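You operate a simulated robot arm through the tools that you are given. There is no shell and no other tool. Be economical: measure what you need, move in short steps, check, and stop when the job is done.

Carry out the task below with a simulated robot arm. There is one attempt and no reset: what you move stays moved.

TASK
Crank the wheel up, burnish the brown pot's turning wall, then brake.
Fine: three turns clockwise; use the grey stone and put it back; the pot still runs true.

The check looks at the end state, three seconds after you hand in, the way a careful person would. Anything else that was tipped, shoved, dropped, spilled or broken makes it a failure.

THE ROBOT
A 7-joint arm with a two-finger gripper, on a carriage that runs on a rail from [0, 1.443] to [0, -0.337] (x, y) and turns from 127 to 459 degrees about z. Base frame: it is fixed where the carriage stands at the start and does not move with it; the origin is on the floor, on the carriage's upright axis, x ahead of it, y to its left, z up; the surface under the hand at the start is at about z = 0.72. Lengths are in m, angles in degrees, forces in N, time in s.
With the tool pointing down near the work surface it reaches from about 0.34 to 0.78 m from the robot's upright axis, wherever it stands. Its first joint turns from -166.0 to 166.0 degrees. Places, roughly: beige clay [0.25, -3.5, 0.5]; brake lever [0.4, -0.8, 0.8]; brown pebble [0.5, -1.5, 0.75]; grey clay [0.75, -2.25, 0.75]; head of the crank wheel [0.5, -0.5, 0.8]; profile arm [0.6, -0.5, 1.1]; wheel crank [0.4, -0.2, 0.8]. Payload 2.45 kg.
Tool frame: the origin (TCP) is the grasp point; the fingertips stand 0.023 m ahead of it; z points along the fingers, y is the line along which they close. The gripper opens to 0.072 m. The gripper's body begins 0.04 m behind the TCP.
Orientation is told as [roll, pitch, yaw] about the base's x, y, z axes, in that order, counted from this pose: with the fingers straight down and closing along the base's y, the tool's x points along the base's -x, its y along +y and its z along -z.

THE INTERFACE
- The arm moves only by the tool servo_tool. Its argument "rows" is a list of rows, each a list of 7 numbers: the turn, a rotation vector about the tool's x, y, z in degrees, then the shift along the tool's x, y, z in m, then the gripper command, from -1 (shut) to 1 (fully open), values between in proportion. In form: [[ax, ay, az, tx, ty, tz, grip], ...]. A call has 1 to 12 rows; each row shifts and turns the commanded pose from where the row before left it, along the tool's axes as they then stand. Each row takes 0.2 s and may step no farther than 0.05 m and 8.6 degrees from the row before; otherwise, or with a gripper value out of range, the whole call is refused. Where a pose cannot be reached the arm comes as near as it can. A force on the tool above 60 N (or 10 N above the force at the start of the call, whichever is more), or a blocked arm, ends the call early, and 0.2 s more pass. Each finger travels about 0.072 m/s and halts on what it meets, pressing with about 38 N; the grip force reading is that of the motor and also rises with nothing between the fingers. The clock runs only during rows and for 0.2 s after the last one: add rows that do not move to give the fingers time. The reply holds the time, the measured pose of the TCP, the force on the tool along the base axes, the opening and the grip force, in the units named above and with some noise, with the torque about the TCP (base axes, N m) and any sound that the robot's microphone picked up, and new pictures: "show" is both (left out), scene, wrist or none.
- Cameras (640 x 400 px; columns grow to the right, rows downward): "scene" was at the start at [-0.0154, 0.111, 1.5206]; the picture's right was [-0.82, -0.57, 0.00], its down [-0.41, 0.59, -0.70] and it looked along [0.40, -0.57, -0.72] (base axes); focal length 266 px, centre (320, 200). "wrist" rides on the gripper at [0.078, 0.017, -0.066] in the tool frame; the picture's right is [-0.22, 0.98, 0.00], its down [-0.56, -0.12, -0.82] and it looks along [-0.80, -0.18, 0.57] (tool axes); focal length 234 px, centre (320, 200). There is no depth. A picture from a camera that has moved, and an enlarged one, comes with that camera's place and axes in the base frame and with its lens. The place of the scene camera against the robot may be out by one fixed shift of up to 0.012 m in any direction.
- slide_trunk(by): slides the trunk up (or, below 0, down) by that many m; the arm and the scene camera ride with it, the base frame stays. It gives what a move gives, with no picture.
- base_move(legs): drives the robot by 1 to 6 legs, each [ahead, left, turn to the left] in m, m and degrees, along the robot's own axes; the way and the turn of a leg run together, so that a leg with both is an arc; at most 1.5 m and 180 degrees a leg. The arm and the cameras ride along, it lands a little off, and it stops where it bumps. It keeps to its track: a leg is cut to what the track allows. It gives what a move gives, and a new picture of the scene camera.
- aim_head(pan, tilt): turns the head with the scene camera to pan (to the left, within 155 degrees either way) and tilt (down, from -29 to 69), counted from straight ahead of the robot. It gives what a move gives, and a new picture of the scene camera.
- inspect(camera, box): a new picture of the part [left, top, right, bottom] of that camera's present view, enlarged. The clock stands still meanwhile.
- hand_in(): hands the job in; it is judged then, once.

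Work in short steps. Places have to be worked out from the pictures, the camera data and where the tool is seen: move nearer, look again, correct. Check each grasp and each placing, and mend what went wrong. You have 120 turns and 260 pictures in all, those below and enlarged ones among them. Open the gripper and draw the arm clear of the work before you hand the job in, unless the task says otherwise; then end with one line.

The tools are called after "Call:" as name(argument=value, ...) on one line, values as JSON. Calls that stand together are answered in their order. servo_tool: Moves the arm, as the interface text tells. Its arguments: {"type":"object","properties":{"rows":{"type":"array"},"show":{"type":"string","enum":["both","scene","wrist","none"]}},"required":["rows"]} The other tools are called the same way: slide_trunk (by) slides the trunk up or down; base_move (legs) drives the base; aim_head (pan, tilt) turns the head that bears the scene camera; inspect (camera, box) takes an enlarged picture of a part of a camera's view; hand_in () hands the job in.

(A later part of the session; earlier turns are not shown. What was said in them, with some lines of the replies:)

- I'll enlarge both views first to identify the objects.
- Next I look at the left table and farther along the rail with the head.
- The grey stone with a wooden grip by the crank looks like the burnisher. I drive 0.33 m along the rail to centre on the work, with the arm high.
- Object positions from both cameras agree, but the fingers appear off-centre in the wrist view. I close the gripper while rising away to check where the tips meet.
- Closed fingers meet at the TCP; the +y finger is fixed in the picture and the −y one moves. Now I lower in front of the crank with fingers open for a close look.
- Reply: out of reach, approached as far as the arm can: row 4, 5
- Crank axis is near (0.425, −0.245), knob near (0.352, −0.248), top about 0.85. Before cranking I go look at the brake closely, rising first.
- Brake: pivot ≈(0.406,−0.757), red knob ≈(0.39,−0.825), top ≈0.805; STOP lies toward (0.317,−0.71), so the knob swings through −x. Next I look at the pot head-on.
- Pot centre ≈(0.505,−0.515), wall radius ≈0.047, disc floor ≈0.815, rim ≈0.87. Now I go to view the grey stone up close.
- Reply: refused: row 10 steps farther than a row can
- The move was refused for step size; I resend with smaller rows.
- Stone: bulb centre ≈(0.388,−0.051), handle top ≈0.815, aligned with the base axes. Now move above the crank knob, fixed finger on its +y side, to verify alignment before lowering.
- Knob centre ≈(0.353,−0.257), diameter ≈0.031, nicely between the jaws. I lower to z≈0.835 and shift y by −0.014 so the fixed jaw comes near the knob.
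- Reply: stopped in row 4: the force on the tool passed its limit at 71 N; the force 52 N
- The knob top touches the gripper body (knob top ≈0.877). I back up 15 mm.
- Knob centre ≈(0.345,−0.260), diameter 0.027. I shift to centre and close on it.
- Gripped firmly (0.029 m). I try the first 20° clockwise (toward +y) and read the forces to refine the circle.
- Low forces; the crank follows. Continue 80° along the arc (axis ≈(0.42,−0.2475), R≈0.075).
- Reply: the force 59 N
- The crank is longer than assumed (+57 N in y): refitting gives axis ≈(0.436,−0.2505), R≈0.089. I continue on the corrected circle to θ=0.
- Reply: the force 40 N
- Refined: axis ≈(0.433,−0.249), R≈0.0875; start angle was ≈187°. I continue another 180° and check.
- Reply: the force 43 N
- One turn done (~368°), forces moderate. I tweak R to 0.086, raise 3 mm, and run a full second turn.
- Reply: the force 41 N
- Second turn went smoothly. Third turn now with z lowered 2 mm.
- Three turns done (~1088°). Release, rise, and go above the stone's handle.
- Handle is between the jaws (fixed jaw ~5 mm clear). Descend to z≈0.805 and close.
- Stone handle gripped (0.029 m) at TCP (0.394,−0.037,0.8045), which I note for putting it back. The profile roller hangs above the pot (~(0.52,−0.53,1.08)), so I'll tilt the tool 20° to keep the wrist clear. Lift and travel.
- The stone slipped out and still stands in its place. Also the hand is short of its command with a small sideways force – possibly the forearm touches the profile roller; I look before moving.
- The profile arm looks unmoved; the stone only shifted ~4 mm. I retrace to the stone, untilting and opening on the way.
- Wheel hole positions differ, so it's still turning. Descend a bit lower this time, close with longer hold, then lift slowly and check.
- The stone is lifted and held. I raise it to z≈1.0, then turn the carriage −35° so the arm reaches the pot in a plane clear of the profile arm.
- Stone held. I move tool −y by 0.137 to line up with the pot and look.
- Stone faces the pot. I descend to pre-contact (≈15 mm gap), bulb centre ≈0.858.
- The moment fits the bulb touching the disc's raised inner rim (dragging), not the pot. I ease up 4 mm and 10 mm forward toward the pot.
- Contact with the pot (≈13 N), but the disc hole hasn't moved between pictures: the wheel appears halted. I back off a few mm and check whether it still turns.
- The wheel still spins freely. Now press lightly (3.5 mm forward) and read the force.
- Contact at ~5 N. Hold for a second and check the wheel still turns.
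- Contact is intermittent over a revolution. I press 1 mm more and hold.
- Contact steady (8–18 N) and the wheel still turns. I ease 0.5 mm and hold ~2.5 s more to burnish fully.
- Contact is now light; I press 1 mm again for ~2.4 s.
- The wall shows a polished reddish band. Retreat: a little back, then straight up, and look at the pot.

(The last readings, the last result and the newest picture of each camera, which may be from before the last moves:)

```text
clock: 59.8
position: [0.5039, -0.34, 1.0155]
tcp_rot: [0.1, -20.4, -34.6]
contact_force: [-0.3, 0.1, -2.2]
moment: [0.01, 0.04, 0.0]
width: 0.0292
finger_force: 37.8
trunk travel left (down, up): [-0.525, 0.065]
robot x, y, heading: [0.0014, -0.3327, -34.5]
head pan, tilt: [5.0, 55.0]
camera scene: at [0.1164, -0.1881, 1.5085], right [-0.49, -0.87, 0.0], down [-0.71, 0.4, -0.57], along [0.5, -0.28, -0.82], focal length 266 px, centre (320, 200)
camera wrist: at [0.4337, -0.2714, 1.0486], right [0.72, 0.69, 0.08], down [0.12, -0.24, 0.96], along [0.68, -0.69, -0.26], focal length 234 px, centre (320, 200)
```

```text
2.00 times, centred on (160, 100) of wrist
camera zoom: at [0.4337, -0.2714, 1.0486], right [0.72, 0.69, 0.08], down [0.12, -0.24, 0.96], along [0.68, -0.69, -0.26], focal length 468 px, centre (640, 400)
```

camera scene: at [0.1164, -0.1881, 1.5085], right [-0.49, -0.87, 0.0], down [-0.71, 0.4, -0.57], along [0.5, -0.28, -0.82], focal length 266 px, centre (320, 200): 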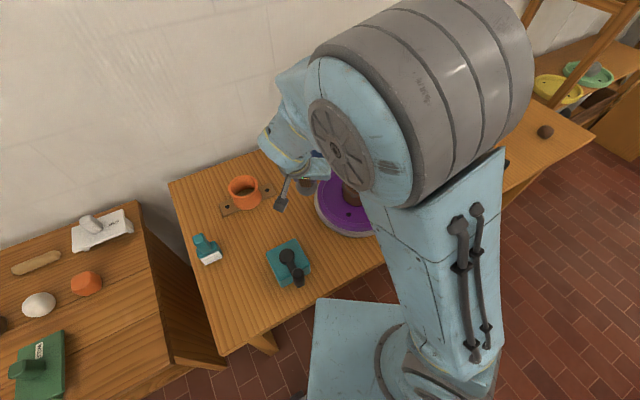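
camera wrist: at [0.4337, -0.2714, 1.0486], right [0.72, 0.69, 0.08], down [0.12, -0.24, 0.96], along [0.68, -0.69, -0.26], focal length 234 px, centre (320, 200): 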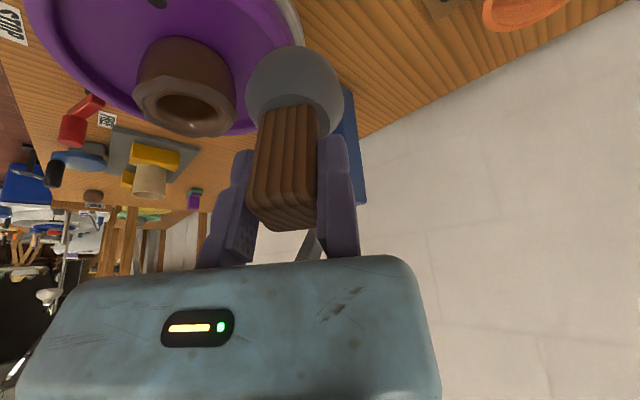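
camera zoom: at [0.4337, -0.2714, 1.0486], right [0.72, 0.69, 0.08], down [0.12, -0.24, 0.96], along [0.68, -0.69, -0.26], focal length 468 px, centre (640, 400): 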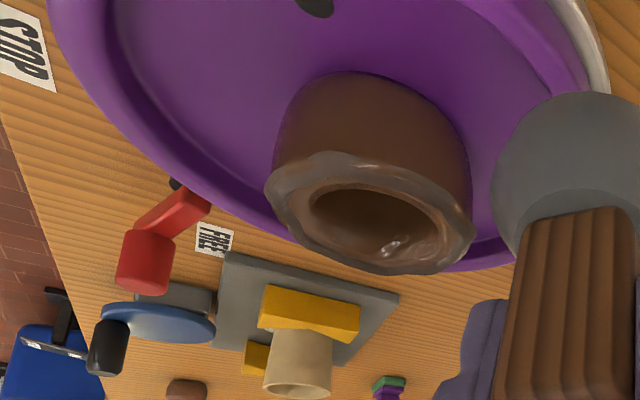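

The pot's surface is now glossy – burnished and centred. Turn the carriage back and return to the stone's place.

Call:
base_move(legs=[[0, 0, 34.6]])

```text
clock: 61.8
position: [0.4175, -0.0503, 1.0153]
tcp_rot: [0.0, -20.5, 0.3]
contact_force: [-0.7, -0.4, -2.1]
moment: [0.02, 0.03, 0.0]
width: 0.0293
finger_force: 38.5
trunk travel left (down, up): [-0.525, 0.065]
robot x, y, heading: [-0.0005, -0.3297, -0.1]
head pan, tilt: [5.0, 55.0]
camera scene: at [0.009, -0.1476, 1.5085], right [0.09, -1.0, 0.0], down [-0.82, -0.08, -0.57], along [0.57, 0.05, -0.82], focal length 266 px, centre (320, 200)
```

scene: 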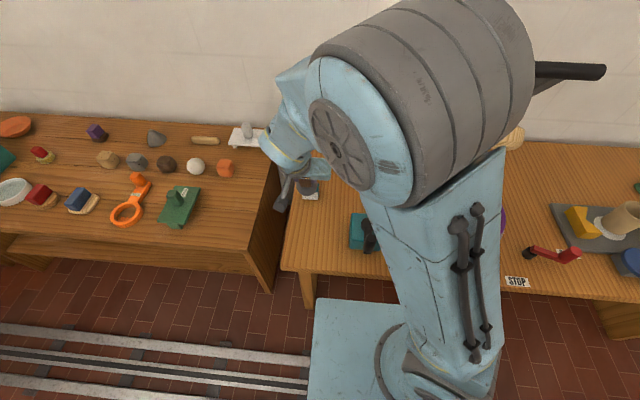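

Untilt, move over the stone's original spot and descend to 5 cm above placement.

Call:
servo_tool(rows=[[0, 6.8, 0, 0, 0.0046, 0, -1], [0, 6.8, 0, 0, 0.0046, 0, -1], [0, 6.8, 0, 0, 0.0046, 0, -1], [0, 0, 0, 0.0265, 0, 0, -1], [0, 0, 0, 0, 0, 0.04, -1], [0, 0, 0, 0, 0, 0.04, -1], [0, 0, 0, 0, 0, 0.04, -1], [0, 0, 0, 0, 0, 0.035, -1], [0, 0, 0, 0, 0, 0, -1]], show="wrist")

```text
clock: 63.8
position: [0.3927, -0.0364, 0.8597]
tcp_rot: [0.1, 0.0, 0.4]
contact_force: [0.3, -0.3, -1.6]
moment: [0.06, 0.02, 0.01]
width: 0.0295
finger_force: 38.5
trunk travel left (down, up): [-0.525, 0.065]
robot x, y, heading: [-0.001, -0.3297, 0.6]
head pan, tilt: [5.0, 55.0]
camera wrist: at [0.3147, -0.0195, 0.9248], right [0.21, 0.98, 0.0], down [0.56, -0.12, 0.82], along [0.8, -0.17, -0.57], focal length 234 px, centre (320, 200)
```

wrist: 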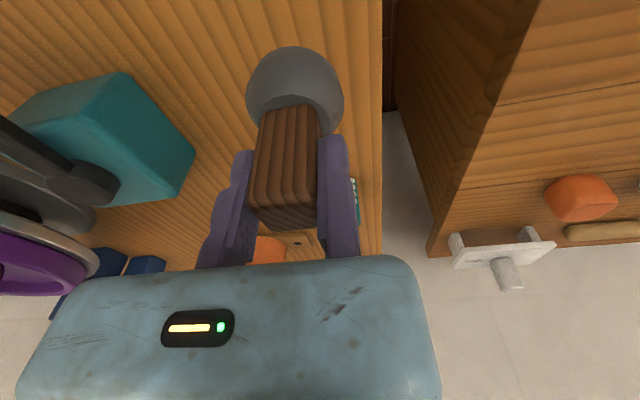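

Level and in place; descend to about 5 mm above, then feel for the table.

Call:
servo_tool(rows=[[0, 0, 0, 0, 0, 0.03, -1], [0, 0, 0, 0, 0, 0.022, -1], [0, 0, 0, 0, 0, 0.003, -1], [0, 0, 0, 0, 0, 0, -1]], show="wrist")

```text
clock: 64.8
position: [0.3915, -0.037, 0.8041]
tcp_rot: [0.1, -0.1, 0.4]
contact_force: [0.7, -0.3, -1.8]
moment: [0.0, -0.02, 0.02]
width: 0.0292
finger_force: 38.3
trunk travel left (down, up): [-0.525, 0.065]
robot x, y, heading: [0.0033, -0.3327, 0.4]
head pan, tilt: [5.0, 55.0]
camera wrist: at [0.3138, -0.0202, 0.8694], right [0.21, 0.98, 0.0], down [0.56, -0.12, 0.82], along [0.8, -0.17, -0.57], focal length 234 px, centre (320, 200)
```

wrist: 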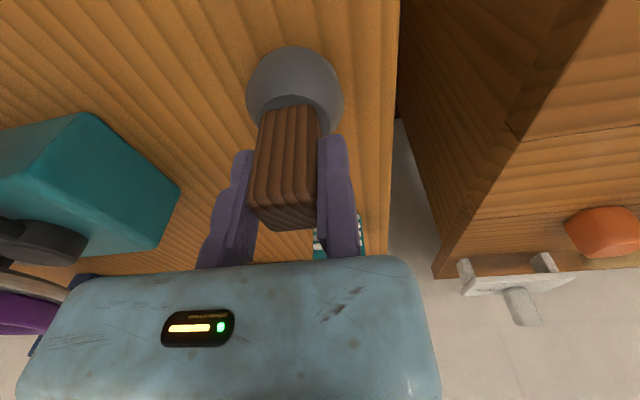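

Still hanging freely; lower in 1.5 mm steps.

Call:
servo_tool(rows=[[0, 0, 0, 0, 0, 0.0015, -1], [0, 0, 0, 0, 0, 0.0015, -1]], show="none")

Call:
servo_tool(rows=[[0, 0, 0, 0, 0, 0.0015, -1], [0, 0, 0, 0, 0, 0, -1]], show="none")

```text
clock: 65.4
position: [0.392, -0.0374, 0.8016]
tcp_rot: [0.1, 0.0, 0.4]
contact_force: [-2.4, -1.8, 11.6]
moment: [-0.35, -0.02, -0.09]
width: 0.0293
finger_force: 38.0
trunk travel left (down, up): [-0.525, 0.065]
robot x, y, heading: [-0.0018, -0.3322, 0.3]
head pan, tilt: [5.0, 55.0]
```

```text
clock: 66.0
position: [0.3897, -0.0357, 0.8005]
tcp_rot: [0.3, -0.1, 0.4]
contact_force: [-2.4, -0.3, 35.4]
moment: [-0.63, -0.45, -0.05]
width: 0.0296
finger_force: 38.1
trunk travel left (down, up): [-0.525, 0.065]
robot x, y, heading: [-0.0019, -0.3318, 0.5]
head pan, tilt: [5.0, 55.0]
```

Stone rests on the table. Ease up 2 mm, open gently, then rise.

Call:
servo_tool(rows=[[0, 0, 0, 0, 0, -0.0022, -1], [0, 0, 0, 0, 0, 0, -0.1], [0, 0, 0, 0, 0.002, 0, 0.5], [0, 0, 0, 0, 0, 0, 1], [0, 0, 0, 0, 0, -0.03, 1], [0, 0, 0, 0, 0, -0.04, 1], [0, 0, 0, 0, 0, -0.05, 1], [0, 0, 0, 0, 0, -0.05, 1]], show="both")

Call:
inspect(camera="scene", box=[270, 190, 366, 250])

```text
clock: 67.8
position: [0.3921, -0.0337, 0.9749]
tcp_rot: [0.1, 0.0, 0.5]
contact_force: [-0.4, -0.1, -0.2]
moment: [0.0, 0.01, 0.04]
width: 0.0722
finger_force: 0.1
trunk travel left (down, up): [-0.525, 0.065]
robot x, y, heading: [0.0001, -0.3291, 0.4]
head pan, tilt: [5.0, 55.0]
camera scene: at [0.0089, -0.1477, 1.5084], right [0.09, -1.0, 0.0], down [-0.82, -0.08, -0.57], along [0.57, 0.05, -0.82], focal length 266 px, centre (320, 200)
camera wrist: at [0.3138, -0.0173, 1.0401], right [0.21, 0.98, 0.0], down [0.56, -0.12, 0.82], along [0.8, -0.17, -0.57], focal length 234 px, centre (320, 200)
```

scene: 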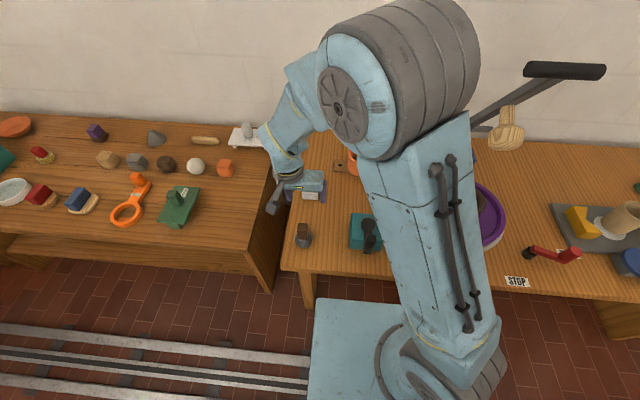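
wrist: 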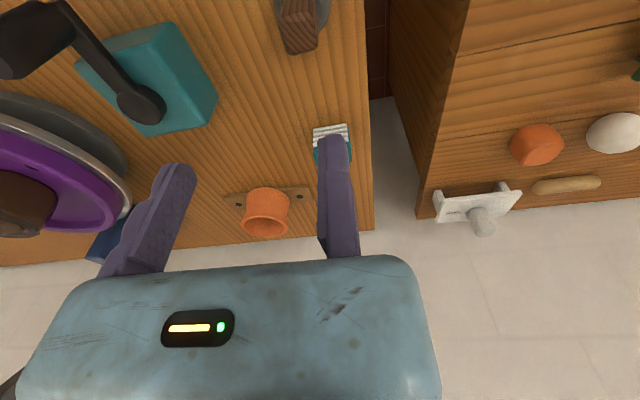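

```text
6.67 times, centred on (318, 220) of scene
camera zoom: at [0.0089, -0.1477, 1.5084], right [0.09, -1.0, 0.0], down [-0.82, -0.08, -0.57], along [0.57, 0.05, -0.82], focal length 1775 px, centre (333, 67)
```

zoom: 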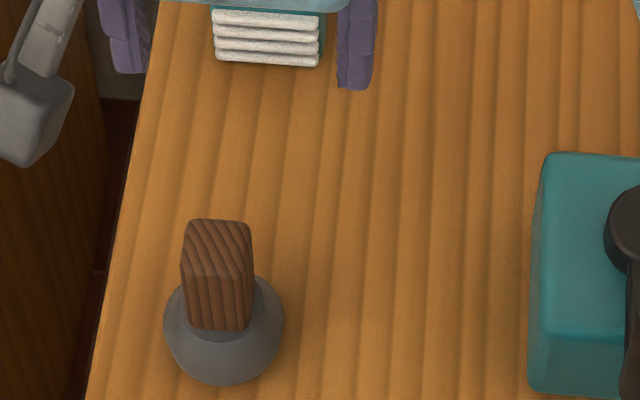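

Stone is back within a few mm. Now to the brake by the earlier safe route (x≈0.31, z≈1.06).

Call:
servo_tool(rows=[[0, 0, 0, 0.02, -0.01, -0.043, 1], [0, 0, 0, 0.02, -0.01, -0.043, 1], [0, 0, 0, 0.02, -0.045, 0, 1], [0, 0, 0, 0.02, -0.045, 0, 1], [0, 0, 0, 0, -0.05, 0, 1], [0, 0, 0, 0, -0.05, 0, 1], [0, 0, 0, 0, -0.05, 0, 1], [0, 0, 0, 0, -0.05, 0, 1], [0, 0, 0, 0, -0.05, 0, 1], [0, 0, 0, 0, -0.05, 0, 1], [0, 0, 0, 0, -0.05, 0, 1], [0, 0, 0, 0, -0.05, 0, 1]], show="none")

Call:
servo_tool(rows=[[0, 0, 0, 0, -0.05, 0, 1], [0, 0, 0, 0, -0.05, 0, 1], [0, 0, 0, 0, -0.05, 0, 1], [0, 0, 0, 0, -0.05, 0, 1], [0, 0, 0, 0, -0.04, 0, 1], [0, 0, 0, 0, 0, 0, 1]], show="both")

Call:
inspect(camera="wrist", box=[220, 0, 460, 150])

```text
clock: 70.4
position: [0.3144, -0.5448, 1.0591]
tcp_rot: [0.1, 0.0, 0.3]
contact_force: [-0.7, 1.7, 0.2]
moment: [-0.06, -0.01, -0.04]
width: 0.072
finger_force: 0.1
trunk travel left (down, up): [-0.525, 0.065]
robot x, y, heading: [-0.0048, -0.3345, 0.3]
head pan, tilt: [5.0, 55.0]
```

```text
clock: 71.8
position: [0.3145, -0.7851, 1.0581]
tcp_rot: [0.1, 0.0, 0.4]
contact_force: [0.2, -0.5, -0.6]
moment: [0.0, -0.01, 0.03]
width: 0.072
finger_force: 0.1
trunk travel left (down, up): [-0.525, 0.065]
robot x, y, heading: [0.0004, -0.3298, 0.4]
head pan, tilt: [5.0, 55.0]
camera scene: at [0.0089, -0.148, 1.5085], right [0.09, -1.0, 0.0], down [-0.82, -0.08, -0.57], along [0.57, 0.05, -0.82], focal length 266 px, centre (320, 200)
camera wrist: at [0.2361, -0.7678, 1.1227], right [0.21, 0.98, 0.0], down [0.56, -0.12, 0.82], along [0.8, -0.17, -0.57], focal length 234 px, centre (320, 200)
```

scene: 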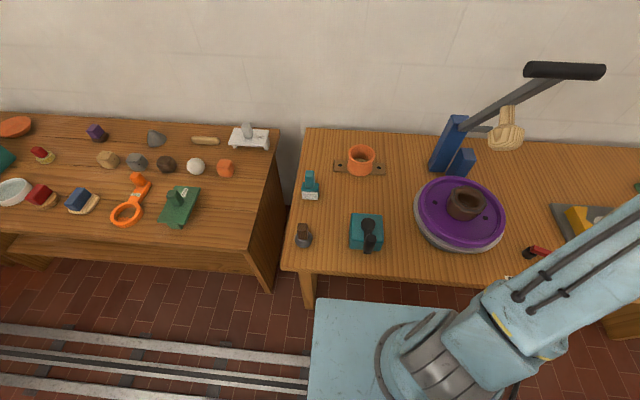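
wrist: 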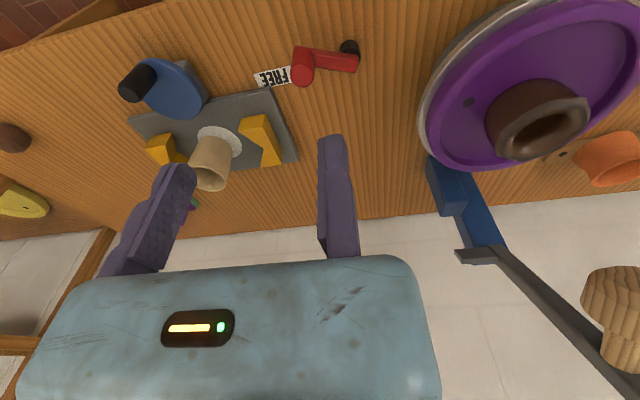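

```text
2.67 times, centred on (340, 75) of wrist
camera zoom: at [0.2361, -0.7678, 1.1227], right [0.21, 0.98, 0.0], down [0.56, -0.12, 0.82], along [0.8, -0.17, -0.57], focal length 624 px, centre (267, 533)
```

zoom: 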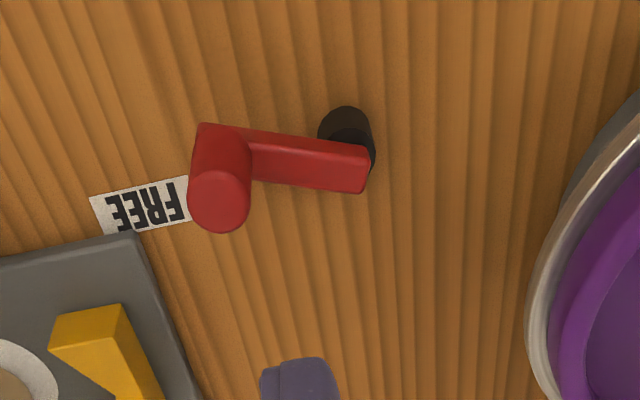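

Profile arm and pot look right. Red knob centre ≈(0.39,−0.823), top ≈0.81. I move above it with the fixed jaw on the +y side.

Call:
servo_tool(rows=[[0, 0, 0, -0.0375, -0.005, 0, 1], [0, 0, 0, -0.038, -0.005, 0, 1], [0, 0, 0, 0, 0, 0.047, 1], [0, 0, 0, 0, 0, 0.047, 1], [0, 0, 0, 0, 0, 0.047, 1], [0, 0, 0, 0, 0, 0.047, 1], [0, 0, 0, 0, 0, 0, 1]], show="both")

Call:
inspect(camera="wrist", box=[160, 20, 480, 220])

```text
clock: 73.4
position: [0.3901, -0.7929, 0.8694]
tcp_rot: [0.1, 0.0, 0.3]
contact_force: [0.7, -0.3, 0.2]
moment: [0.0, -0.01, 0.01]
width: 0.0722
finger_force: 0.1
trunk travel left (down, up): [-0.525, 0.065]
robot x, y, heading: [-0.0004, -0.3308, 0.4]
head pan, tilt: [5.0, 55.0]
camera scene: at [0.0091, -0.1479, 1.5085], right [0.09, -1.0, 0.0], down [-0.82, -0.08, -0.57], along [0.57, 0.05, -0.82], focal length 266 px, centre (320, 200)
camera wrist: at [0.3122, -0.7766, 0.9338], right [0.21, 0.98, 0.0], down [0.56, -0.12, 0.82], along [0.8, -0.17, -0.57], focal length 234 px, centre (320, 200)
```

scene: 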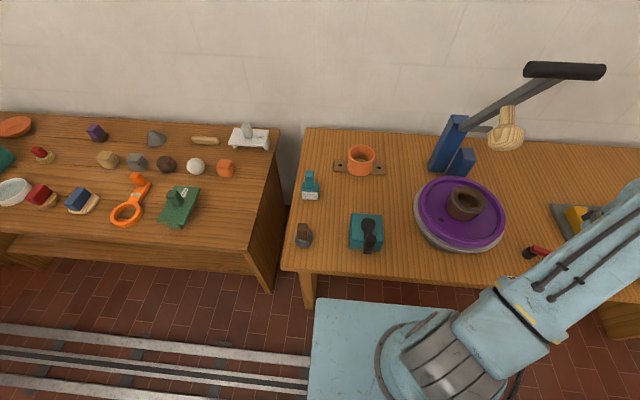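
wrist: 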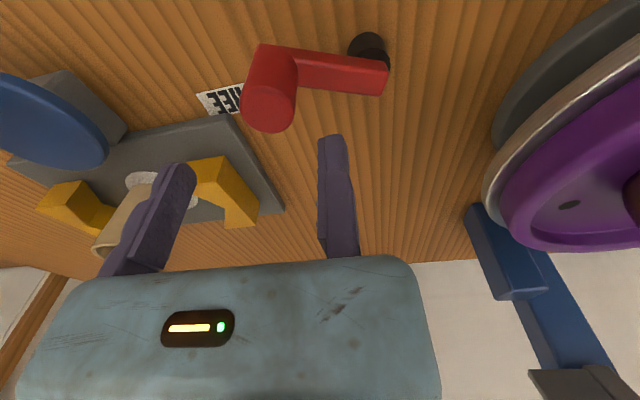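

```text
2.00 times, centred on (320, 120) of wrist
camera zoom: at [0.3122, -0.7766, 0.9338], right [0.21, 0.98, 0.0], down [0.56, -0.12, 0.82], along [0.8, -0.17, -0.57], focal length 468 px, centre (320, 360)
```

zoom: 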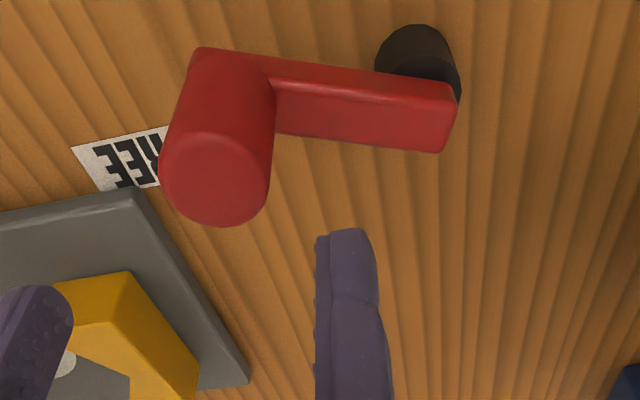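

Knob ≈(0.386,−0.823), dia 0.031. I narrow the opening to ~0.047 to stay clear of the yellow block, shift, and lower to z≈0.808.

Call:
servo_tool(rows=[[0, 0, 0, 0.003, -0.01, 0, 0.3], [0, 0, 0, 0, 0, 0, 0.3], [0, 0, 0, 0, 0, 0.03, 0.3], [0, 0, 0, 0, 0, 0.03, 0.3], [0, 0, 0, 0, 0, 0, 0.3]], show="wrist")

Call:
inspect(camera="wrist", box=[160, 20, 480, 220])

```text
clock: 74.6
position: [0.3855, -0.8041, 0.8096]
tcp_rot: [0.1, 0.0, 0.4]
contact_force: [0.0, 0.0, 0.5]
moment: [0.0, 0.0, -0.01]
width: 0.0471
finger_force: 0.1
trunk travel left (down, up): [-0.525, 0.065]
robot x, y, heading: [0.0024, -0.3303, 0.5]
head pan, tilt: [5.0, 55.0]
camera wrist: at [0.3077, -0.7876, 0.8742], right [0.21, 0.98, 0.0], down [0.56, -0.12, 0.82], along [0.8, -0.17, -0.57], focal length 234 px, centre (320, 200)
```

wrist: 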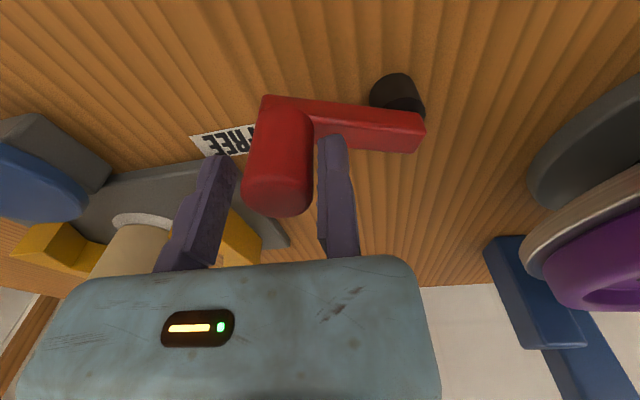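

```text
2.00 times, centred on (320, 120) of wrist
camera zoom: at [0.3077, -0.7876, 0.8742], right [0.21, 0.98, 0.0], down [0.56, -0.12, 0.82], along [0.8, -0.17, -0.57], focal length 468 px, centre (320, 360)
```

zoom: 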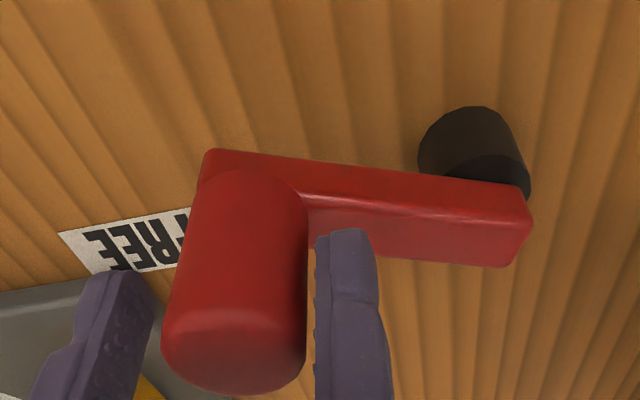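

Well aligned. Close on the knob, and swing the first 30° toward STOP (−x).

Call:
servo_tool(rows=[[0, 0, 0, 0, -0.003, 0, -0.2], [0, 0, 0, 0, 0, 0, -1], [0, 0, 0, 0, 0, 0, -1], [0, 0, 0, 0, 0, 0, -1], [0, 0, 0, 0.0172, 0.0064, 0, -1], [0, 0, 0, 0.0148, 0.0106, 0, -1]], show="wrist")

```text
clock: 76.0
position: [0.3566, -0.7913, 0.8094]
tcp_rot: [0.1, -0.1, 0.4]
contact_force: [7.1, -6.2, 4.7]
moment: [-0.25, -0.04, -0.5]
width: 0.031
finger_force: 45.3
trunk travel left (down, up): [-0.525, 0.065]
robot x, y, heading: [0.0035, -0.3315, 0.4]
head pan, tilt: [5.0, 55.0]
camera wrist: at [0.2779, -0.7742, 0.8744], right [0.21, 0.98, 0.0], down [0.56, -0.12, 0.82], along [0.8, -0.17, -0.57], focal length 234 px, centre (320, 200)
```

wrist: 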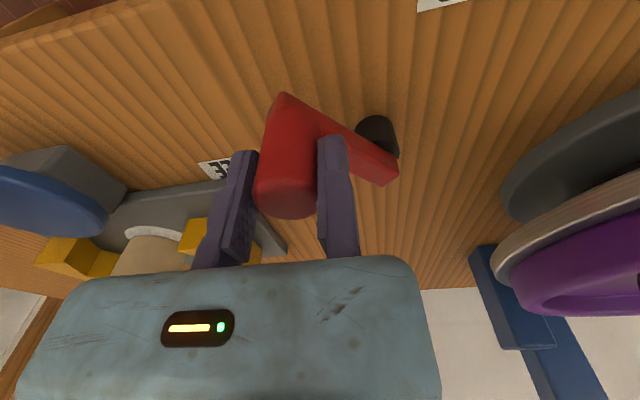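

The lever follows with little force. Continue the arc.

Call:
servo_tool(rows=[[0, 0, 0, 0.0117, 0.0141, 0, -1], [0, 0, 0, 0.0075, 0.0166, 0, -1]], show="wrist")

```text
clock: 76.6
position: [0.3348, -0.7608, 0.8088]
tcp_rot: [0.1, 0.2, 0.3]
contact_force: [-3.6, -5.8, 11.6]
moment: [-0.45, -0.06, -0.45]
width: 0.031
finger_force: 44.9
trunk travel left (down, up): [-0.525, 0.065]
robot x, y, heading: [-0.0013, -0.3306, 0.4]
head pan, tilt: [5.0, 55.0]
camera wrist: at [0.2572, -0.7443, 0.8745], right [0.21, 0.98, 0.0], down [0.56, -0.12, 0.82], along [0.8, -0.17, -0.57], focal length 234 px, centre (320, 200)
```

wrist: 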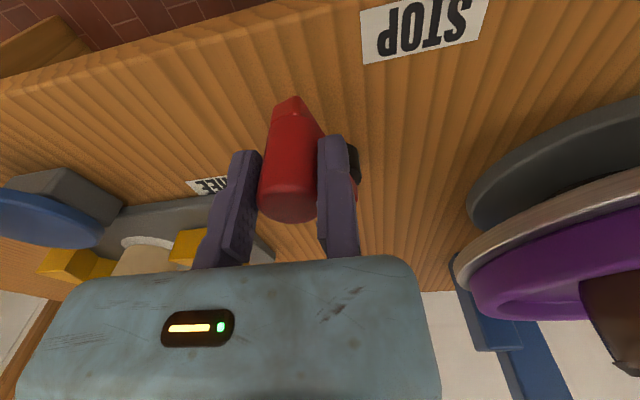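

Call:
servo_tool(rows=[[0, 0, 0, 0.0031, 0.0181, 0, -1], [0, 0, 0, -0.0018, 0.0181, 0, -1]], show="wrist")

```text
clock: 77.2
position: [0.3332, -0.7302, 0.8081]
tcp_rot: [-0.3, -0.1, 0.0]
contact_force: [-10.6, -45.8, -2.5]
moment: [-0.96, 0.02, -0.76]
width: 0.0423
finger_force: 44.9
trunk travel left (down, up): [-0.525, 0.065]
robot x, y, heading: [0.001, -0.3305, 0.6]
head pan, tilt: [5.0, 55.0]
camera wrist: at [0.2543, -0.7127, 0.8733], right [0.22, 0.98, 0.0], down [0.56, -0.12, 0.82], along [0.8, -0.18, -0.57], focal length 234 px, centre (320, 200)
```

wrist: 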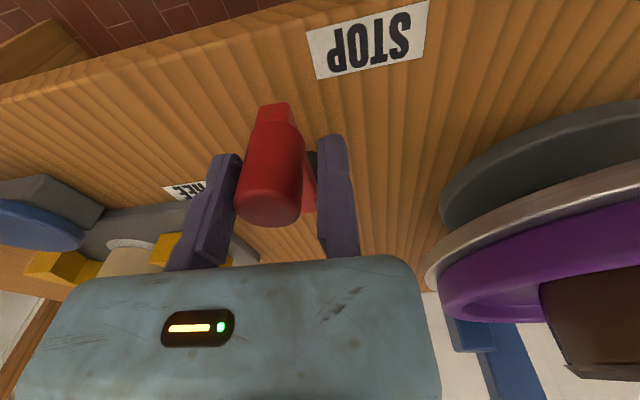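

The lever has hit its stop (symmetric to FREE about the labels). Relax, open, rise, and verify.

Call:
servo_tool(rows=[[0, 0, 0, 0, -0.008, 0, -0.2], [0, 0, 0, 0, 0, 0, 0.3], [0, 0, 0, 0, 0, 0, 0.4], [0, 0, 0, 0, 0, -0.04, 0.4], [0, 0, 0, 0, 0, -0.05, 0.4], [0, 0, 0, 0, 0, -0.05, 0.4], [0, 0, 0, 0.02, 0, -0.04, 0.4]], show="both")

Call:
servo_tool(rows=[[0, 0, 0, 0, 0, 0, 1], [0, 0, 0, 0, 0, 0, 1]], show="both")

Call:
inspect(camera="wrist", box=[220, 0, 460, 150])

```text
clock: 78.8
position: [0.3146, -0.7315, 0.9899]
tcp_rot: [0.2, -0.1, 0.4]
contact_force: [-0.3, 0.1, 0.0]
moment: [-0.02, 0.04, 0.0]
width: 0.0505
finger_force: 0.1
trunk travel left (down, up): [-0.525, 0.065]
robot x, y, heading: [0.0011, -0.3308, 0.8]
head pan, tilt: [5.0, 55.0]
camera scene: at [0.0094, -0.1475, 1.5084], right [0.09, -1.0, 0.0], down [-0.82, -0.08, -0.57], along [0.57, 0.05, -0.82], focal length 266 px, centre (320, 200)
camera wrist: at [0.2369, -0.7161, 1.0542], right [0.21, 0.98, 0.0], down [0.56, -0.12, 0.82], along [0.8, -0.17, -0.57], focal length 234 px, centre (320, 200)
```

scene: 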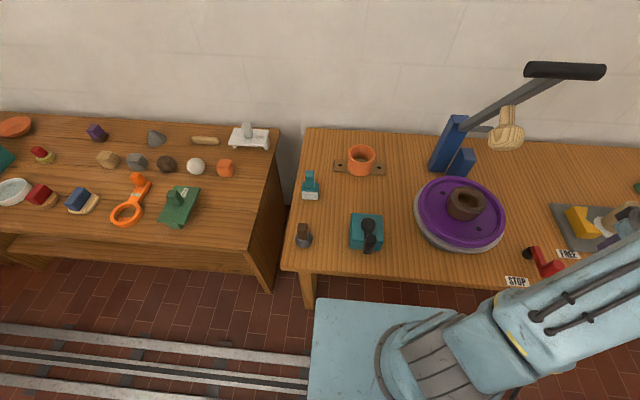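
wrist: 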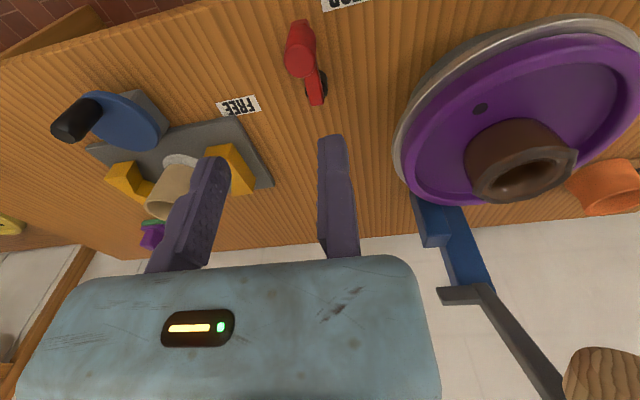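

```text
clock: 79.4
position: [0.3156, -0.7328, 0.9893]
tcp_rot: [0.0, 0.0, 0.4]
contact_force: [0.6, 0.1, -0.5]
moment: [0.02, -0.01, -0.02]
width: 0.0721
finger_force: 0.1
trunk travel left (down, up): [-0.525, 0.065]
robot x, y, heading: [-0.0002, -0.3332, 0.3]
head pan, tilt: [5.0, 55.0]
camera scene: at [0.0089, -0.1477, 1.5085], right [0.09, -1.0, 0.0], down [-0.82, -0.08, -0.57], along [0.57, 0.05, -0.82], focal length 266 px, centre (320, 200)
camera wrist: at [0.2365, -0.7164, 1.0539], right [0.21, 0.98, 0.0], down [0.56, -0.12, 0.82], along [0.8, -0.17, -0.57], focal length 234 px, centre (320, 200)
```

scene: 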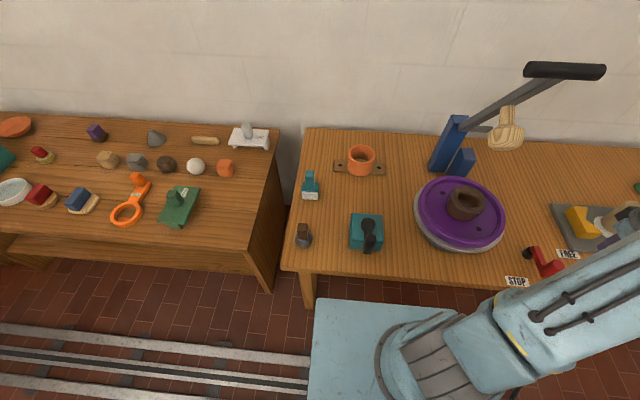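
wrist: 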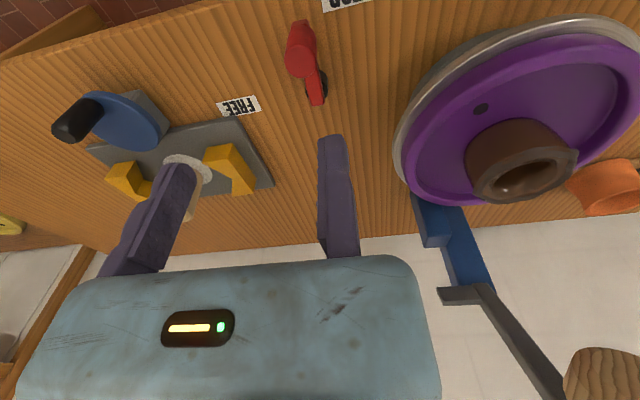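

```text
2.67 times, centred on (340, 75) of wrist
camera zoom: at [0.2365, -0.7164, 1.0539], right [0.21, 0.98, 0.0], down [0.56, -0.12, 0.82], along [0.8, -0.17, -0.57], focal length 624 px, centre (267, 533)
```

zoom: 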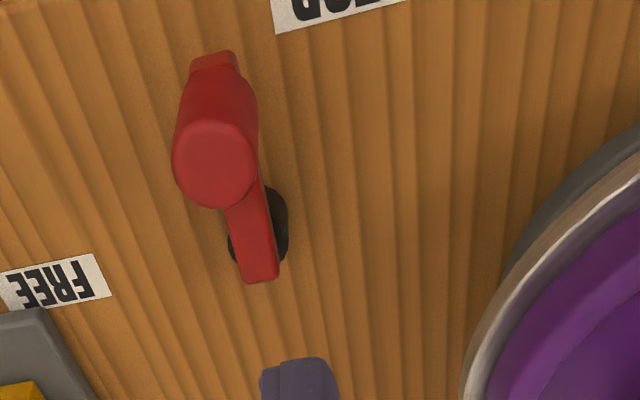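

The hole is at the same place in both pictures, so the wheel stands still; lever is at its STOP end, everything else is in place. Draw the arm up and clear.

Call:
servo_tool(rows=[[0, 0, 0, 0.01, 0, -0.045, 1], [0, 0, 0, 0.01, 0, -0.045, 1], [0, 0, 0, 0, 0, -0.045, 1], [0, 0, 0, 0, 0, 0, 1]], show="scene")

Call:
inspect(camera="scene", box=[400, 170, 560, 290])

```text
clock: 80.4
position: [0.2936, -0.7324, 1.1246]
tcp_rot: [0.0, -0.1, 0.5]
contact_force: [-1.0, 0.0, 0.1]
moment: [0.0, -0.02, -0.02]
width: 0.0717
finger_force: 0.1
trunk travel left (down, up): [-0.525, 0.065]
robot x, y, heading: [-0.0013, -0.33, 0.7]
head pan, tilt: [5.0, 55.0]
camera scene: at [0.0088, -0.1475, 1.5084], right [0.09, -1.0, 0.0], down [-0.82, -0.08, -0.57], along [0.57, 0.05, -0.82], focal length 266 px, centre (320, 200)
```

scene: 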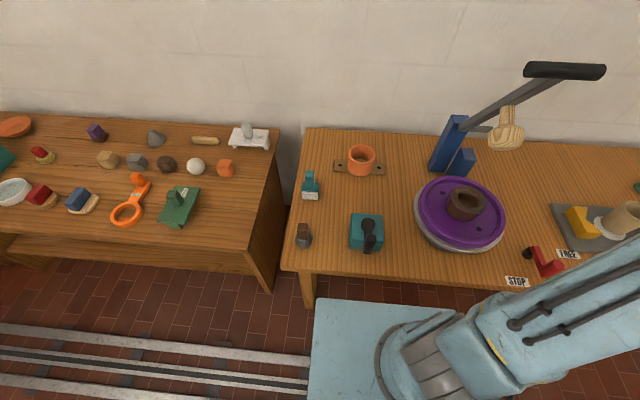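

```text
3.33 times, centred on (480, 230) of scene
camera zoom: at [0.0088, -0.1475, 1.5084], right [0.09, -1.0, 0.0], down [-0.82, -0.08, -0.57], along [0.57, 0.05, -0.82], focal length 887 px, centre (-213, 100)
```

zoom: 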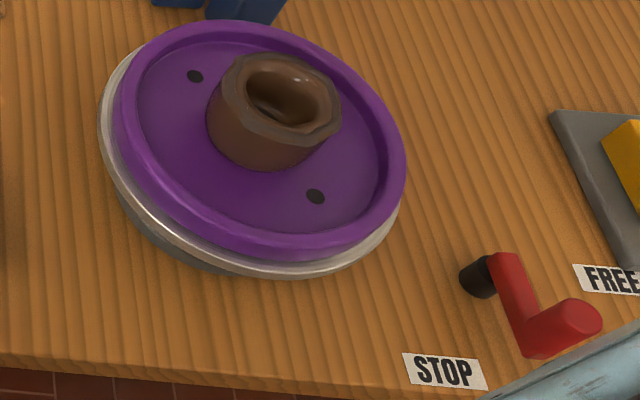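

The lever looks partway between the labels, so I'll test with closed fingers from the −y side whether it goes any further toward STOP.

Call:
servo_tool(rows=[[0, 0, 0, -0.022, -0.032, 0, -1], [0, 0, 0, -0.022, -0.032, 0, -1], [0, 0, 0, 0, 0, 0.05, -1], [0, 0, 0, 0, 0, 0.05, -1], [0, 0, 0, 0, 0, 0.05, -1], [0, 0, 0, 0, 0, 0.05, -1], [0, 0, 0, 0, 0, 0.05, -1], [0, 0, 0, 0, 0, 0.05, -1], [0, 0, 0, 0, 0, 0.015, -1], [0, 0, 0, 0, 0, 0, -1]], show="wrist")

```text
clock: 82.6
position: [0.3387, -0.7973, 0.8092]
tcp_rot: [0.1, 0.0, 0.3]
contact_force: [0.2, -0.3, -0.7]
moment: [-0.02, 0.0, 0.01]
width: 0.0
finger_force: 28.7
trunk travel left (down, up): [-0.525, 0.065]
robot x, y, heading: [-0.0024, -0.3311, 0.6]
head pan, tilt: [5.0, 55.0]
camera wrist: at [0.2605, -0.7803, 0.8737], right [0.21, 0.98, 0.0], down [0.56, -0.12, 0.82], along [0.8, -0.17, -0.57], focal length 234 px, centre (320, 200)
```

wrist: 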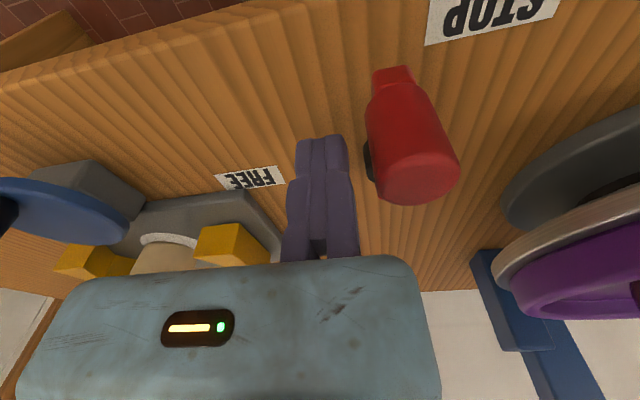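

Fingers are beside the knob. Push toward +y gradually.

Call:
servo_tool(rows=[[0, 0, 0, 0, 0.01, 0, -1], [0, 0, 0, 0, 0.006, 0, -1], [0, 0, 0, 0, 0.005, 0, -1], [0, 0, 0, 0, 0, 0, -1]], show="wrist")

```text
clock: 83.6
position: [0.3368, -0.7871, 0.8123]
tcp_rot: [-0.9, -0.3, 0.2]
contact_force: [3.2, -18.9, -2.2]
moment: [-0.02, 0.02, -0.12]
width: 0.0
finger_force: 28.6
trunk travel left (down, up): [-0.525, 0.065]
robot x, y, heading: [-0.0006, -0.3348, 0.2]
head pan, tilt: [5.0, 55.0]
stopped in row 4: the force on the tool passed its limit at 62 N (the readings are from after the stop); the commanded pose is now the measured one
camera wrist: at [0.2589, -0.7686, 0.8764], right [0.22, 0.98, -0.02], down [0.56, -0.11, 0.82], along [0.8, -0.19, -0.57], focal length 234 px, centre (320, 200)
```

wrist: 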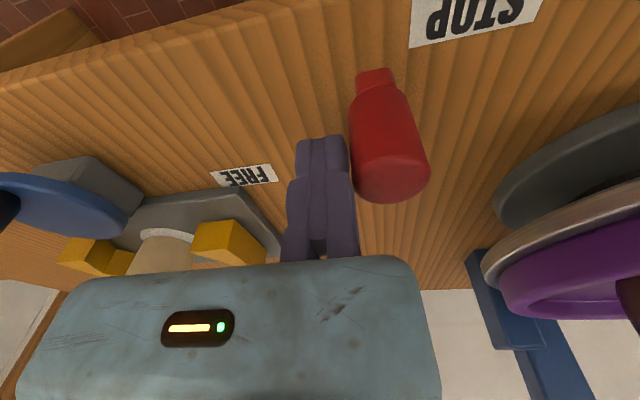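

At 62 N the lever does not budge: it is at its hard STOP end. Back off, rise clear with the gripper open.

Call:
servo_tool(rows=[[0.5, 0, 0, 0, -0.012, 0, -1], [0, 0, 0, 0, 0, -0.05, -1], [0, 0, 0, 0, 0, -0.05, -1], [0, 0, 0, 0, 0, -0.05, 1], [0, 0, 0, 0, 0, -0.05, 1], [0, 0, 0, 0.02, 0, -0.045, 1], [0, 0, 0, 0.02, 0, -0.045, 1], [0, 0, 0, 0, 0, 0, 1]], show="both")

```text
clock: 85.4
position: [0.295, -0.7879, 1.1014]
tcp_rot: [-1.3, -0.3, 0.2]
contact_force: [0.2, 0.1, -0.7]
moment: [-0.03, -0.02, 0.0]
width: 0.072
finger_force: 0.0
trunk travel left (down, up): [-0.525, 0.065]
robot x, y, heading: [-0.0002, -0.3342, 0.3]
head pan, tilt: [5.0, 55.0]
camera scene: at [0.0087, -0.1484, 1.5084], right [0.09, -1.0, 0.0], down [-0.82, -0.08, -0.57], along [0.57, 0.05, -0.82], focal length 266 px, centre (320, 200)
camera wrist: at [0.2163, -0.7697, 1.1658], right [0.21, 0.98, -0.02], down [0.56, -0.1, 0.82], along [0.8, -0.19, -0.57], focal length 234 px, centre (320, 200)
```

scene: 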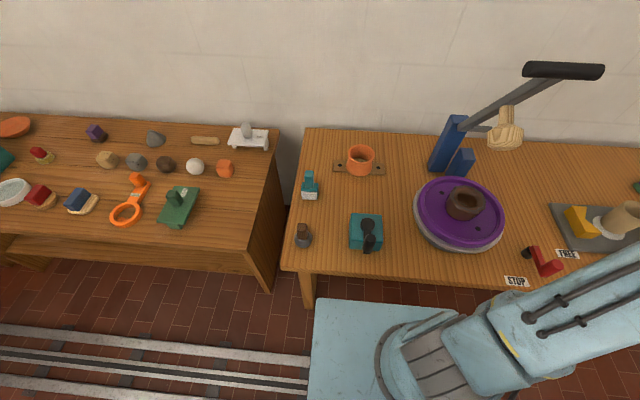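
wrist: 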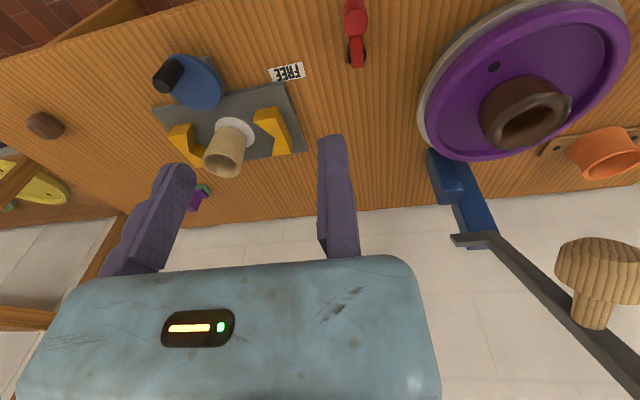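

All is at rest, the arm is clear and the gripper open: I hand in.

Call:
hand_in()

```text
The job is handed in.
```

I gave the crank three turns clockwise (about 1088° in all). I then burnished the spinning pot with the grey stone and pushed the brake lever to its hard stop at the STOP end. The wheel is at rest, the stone is back within a few mm of its spot, and the pot still looks centred; the stone briefly rubbed the wheel's rim and moved about 4 mm on a failed first lift.
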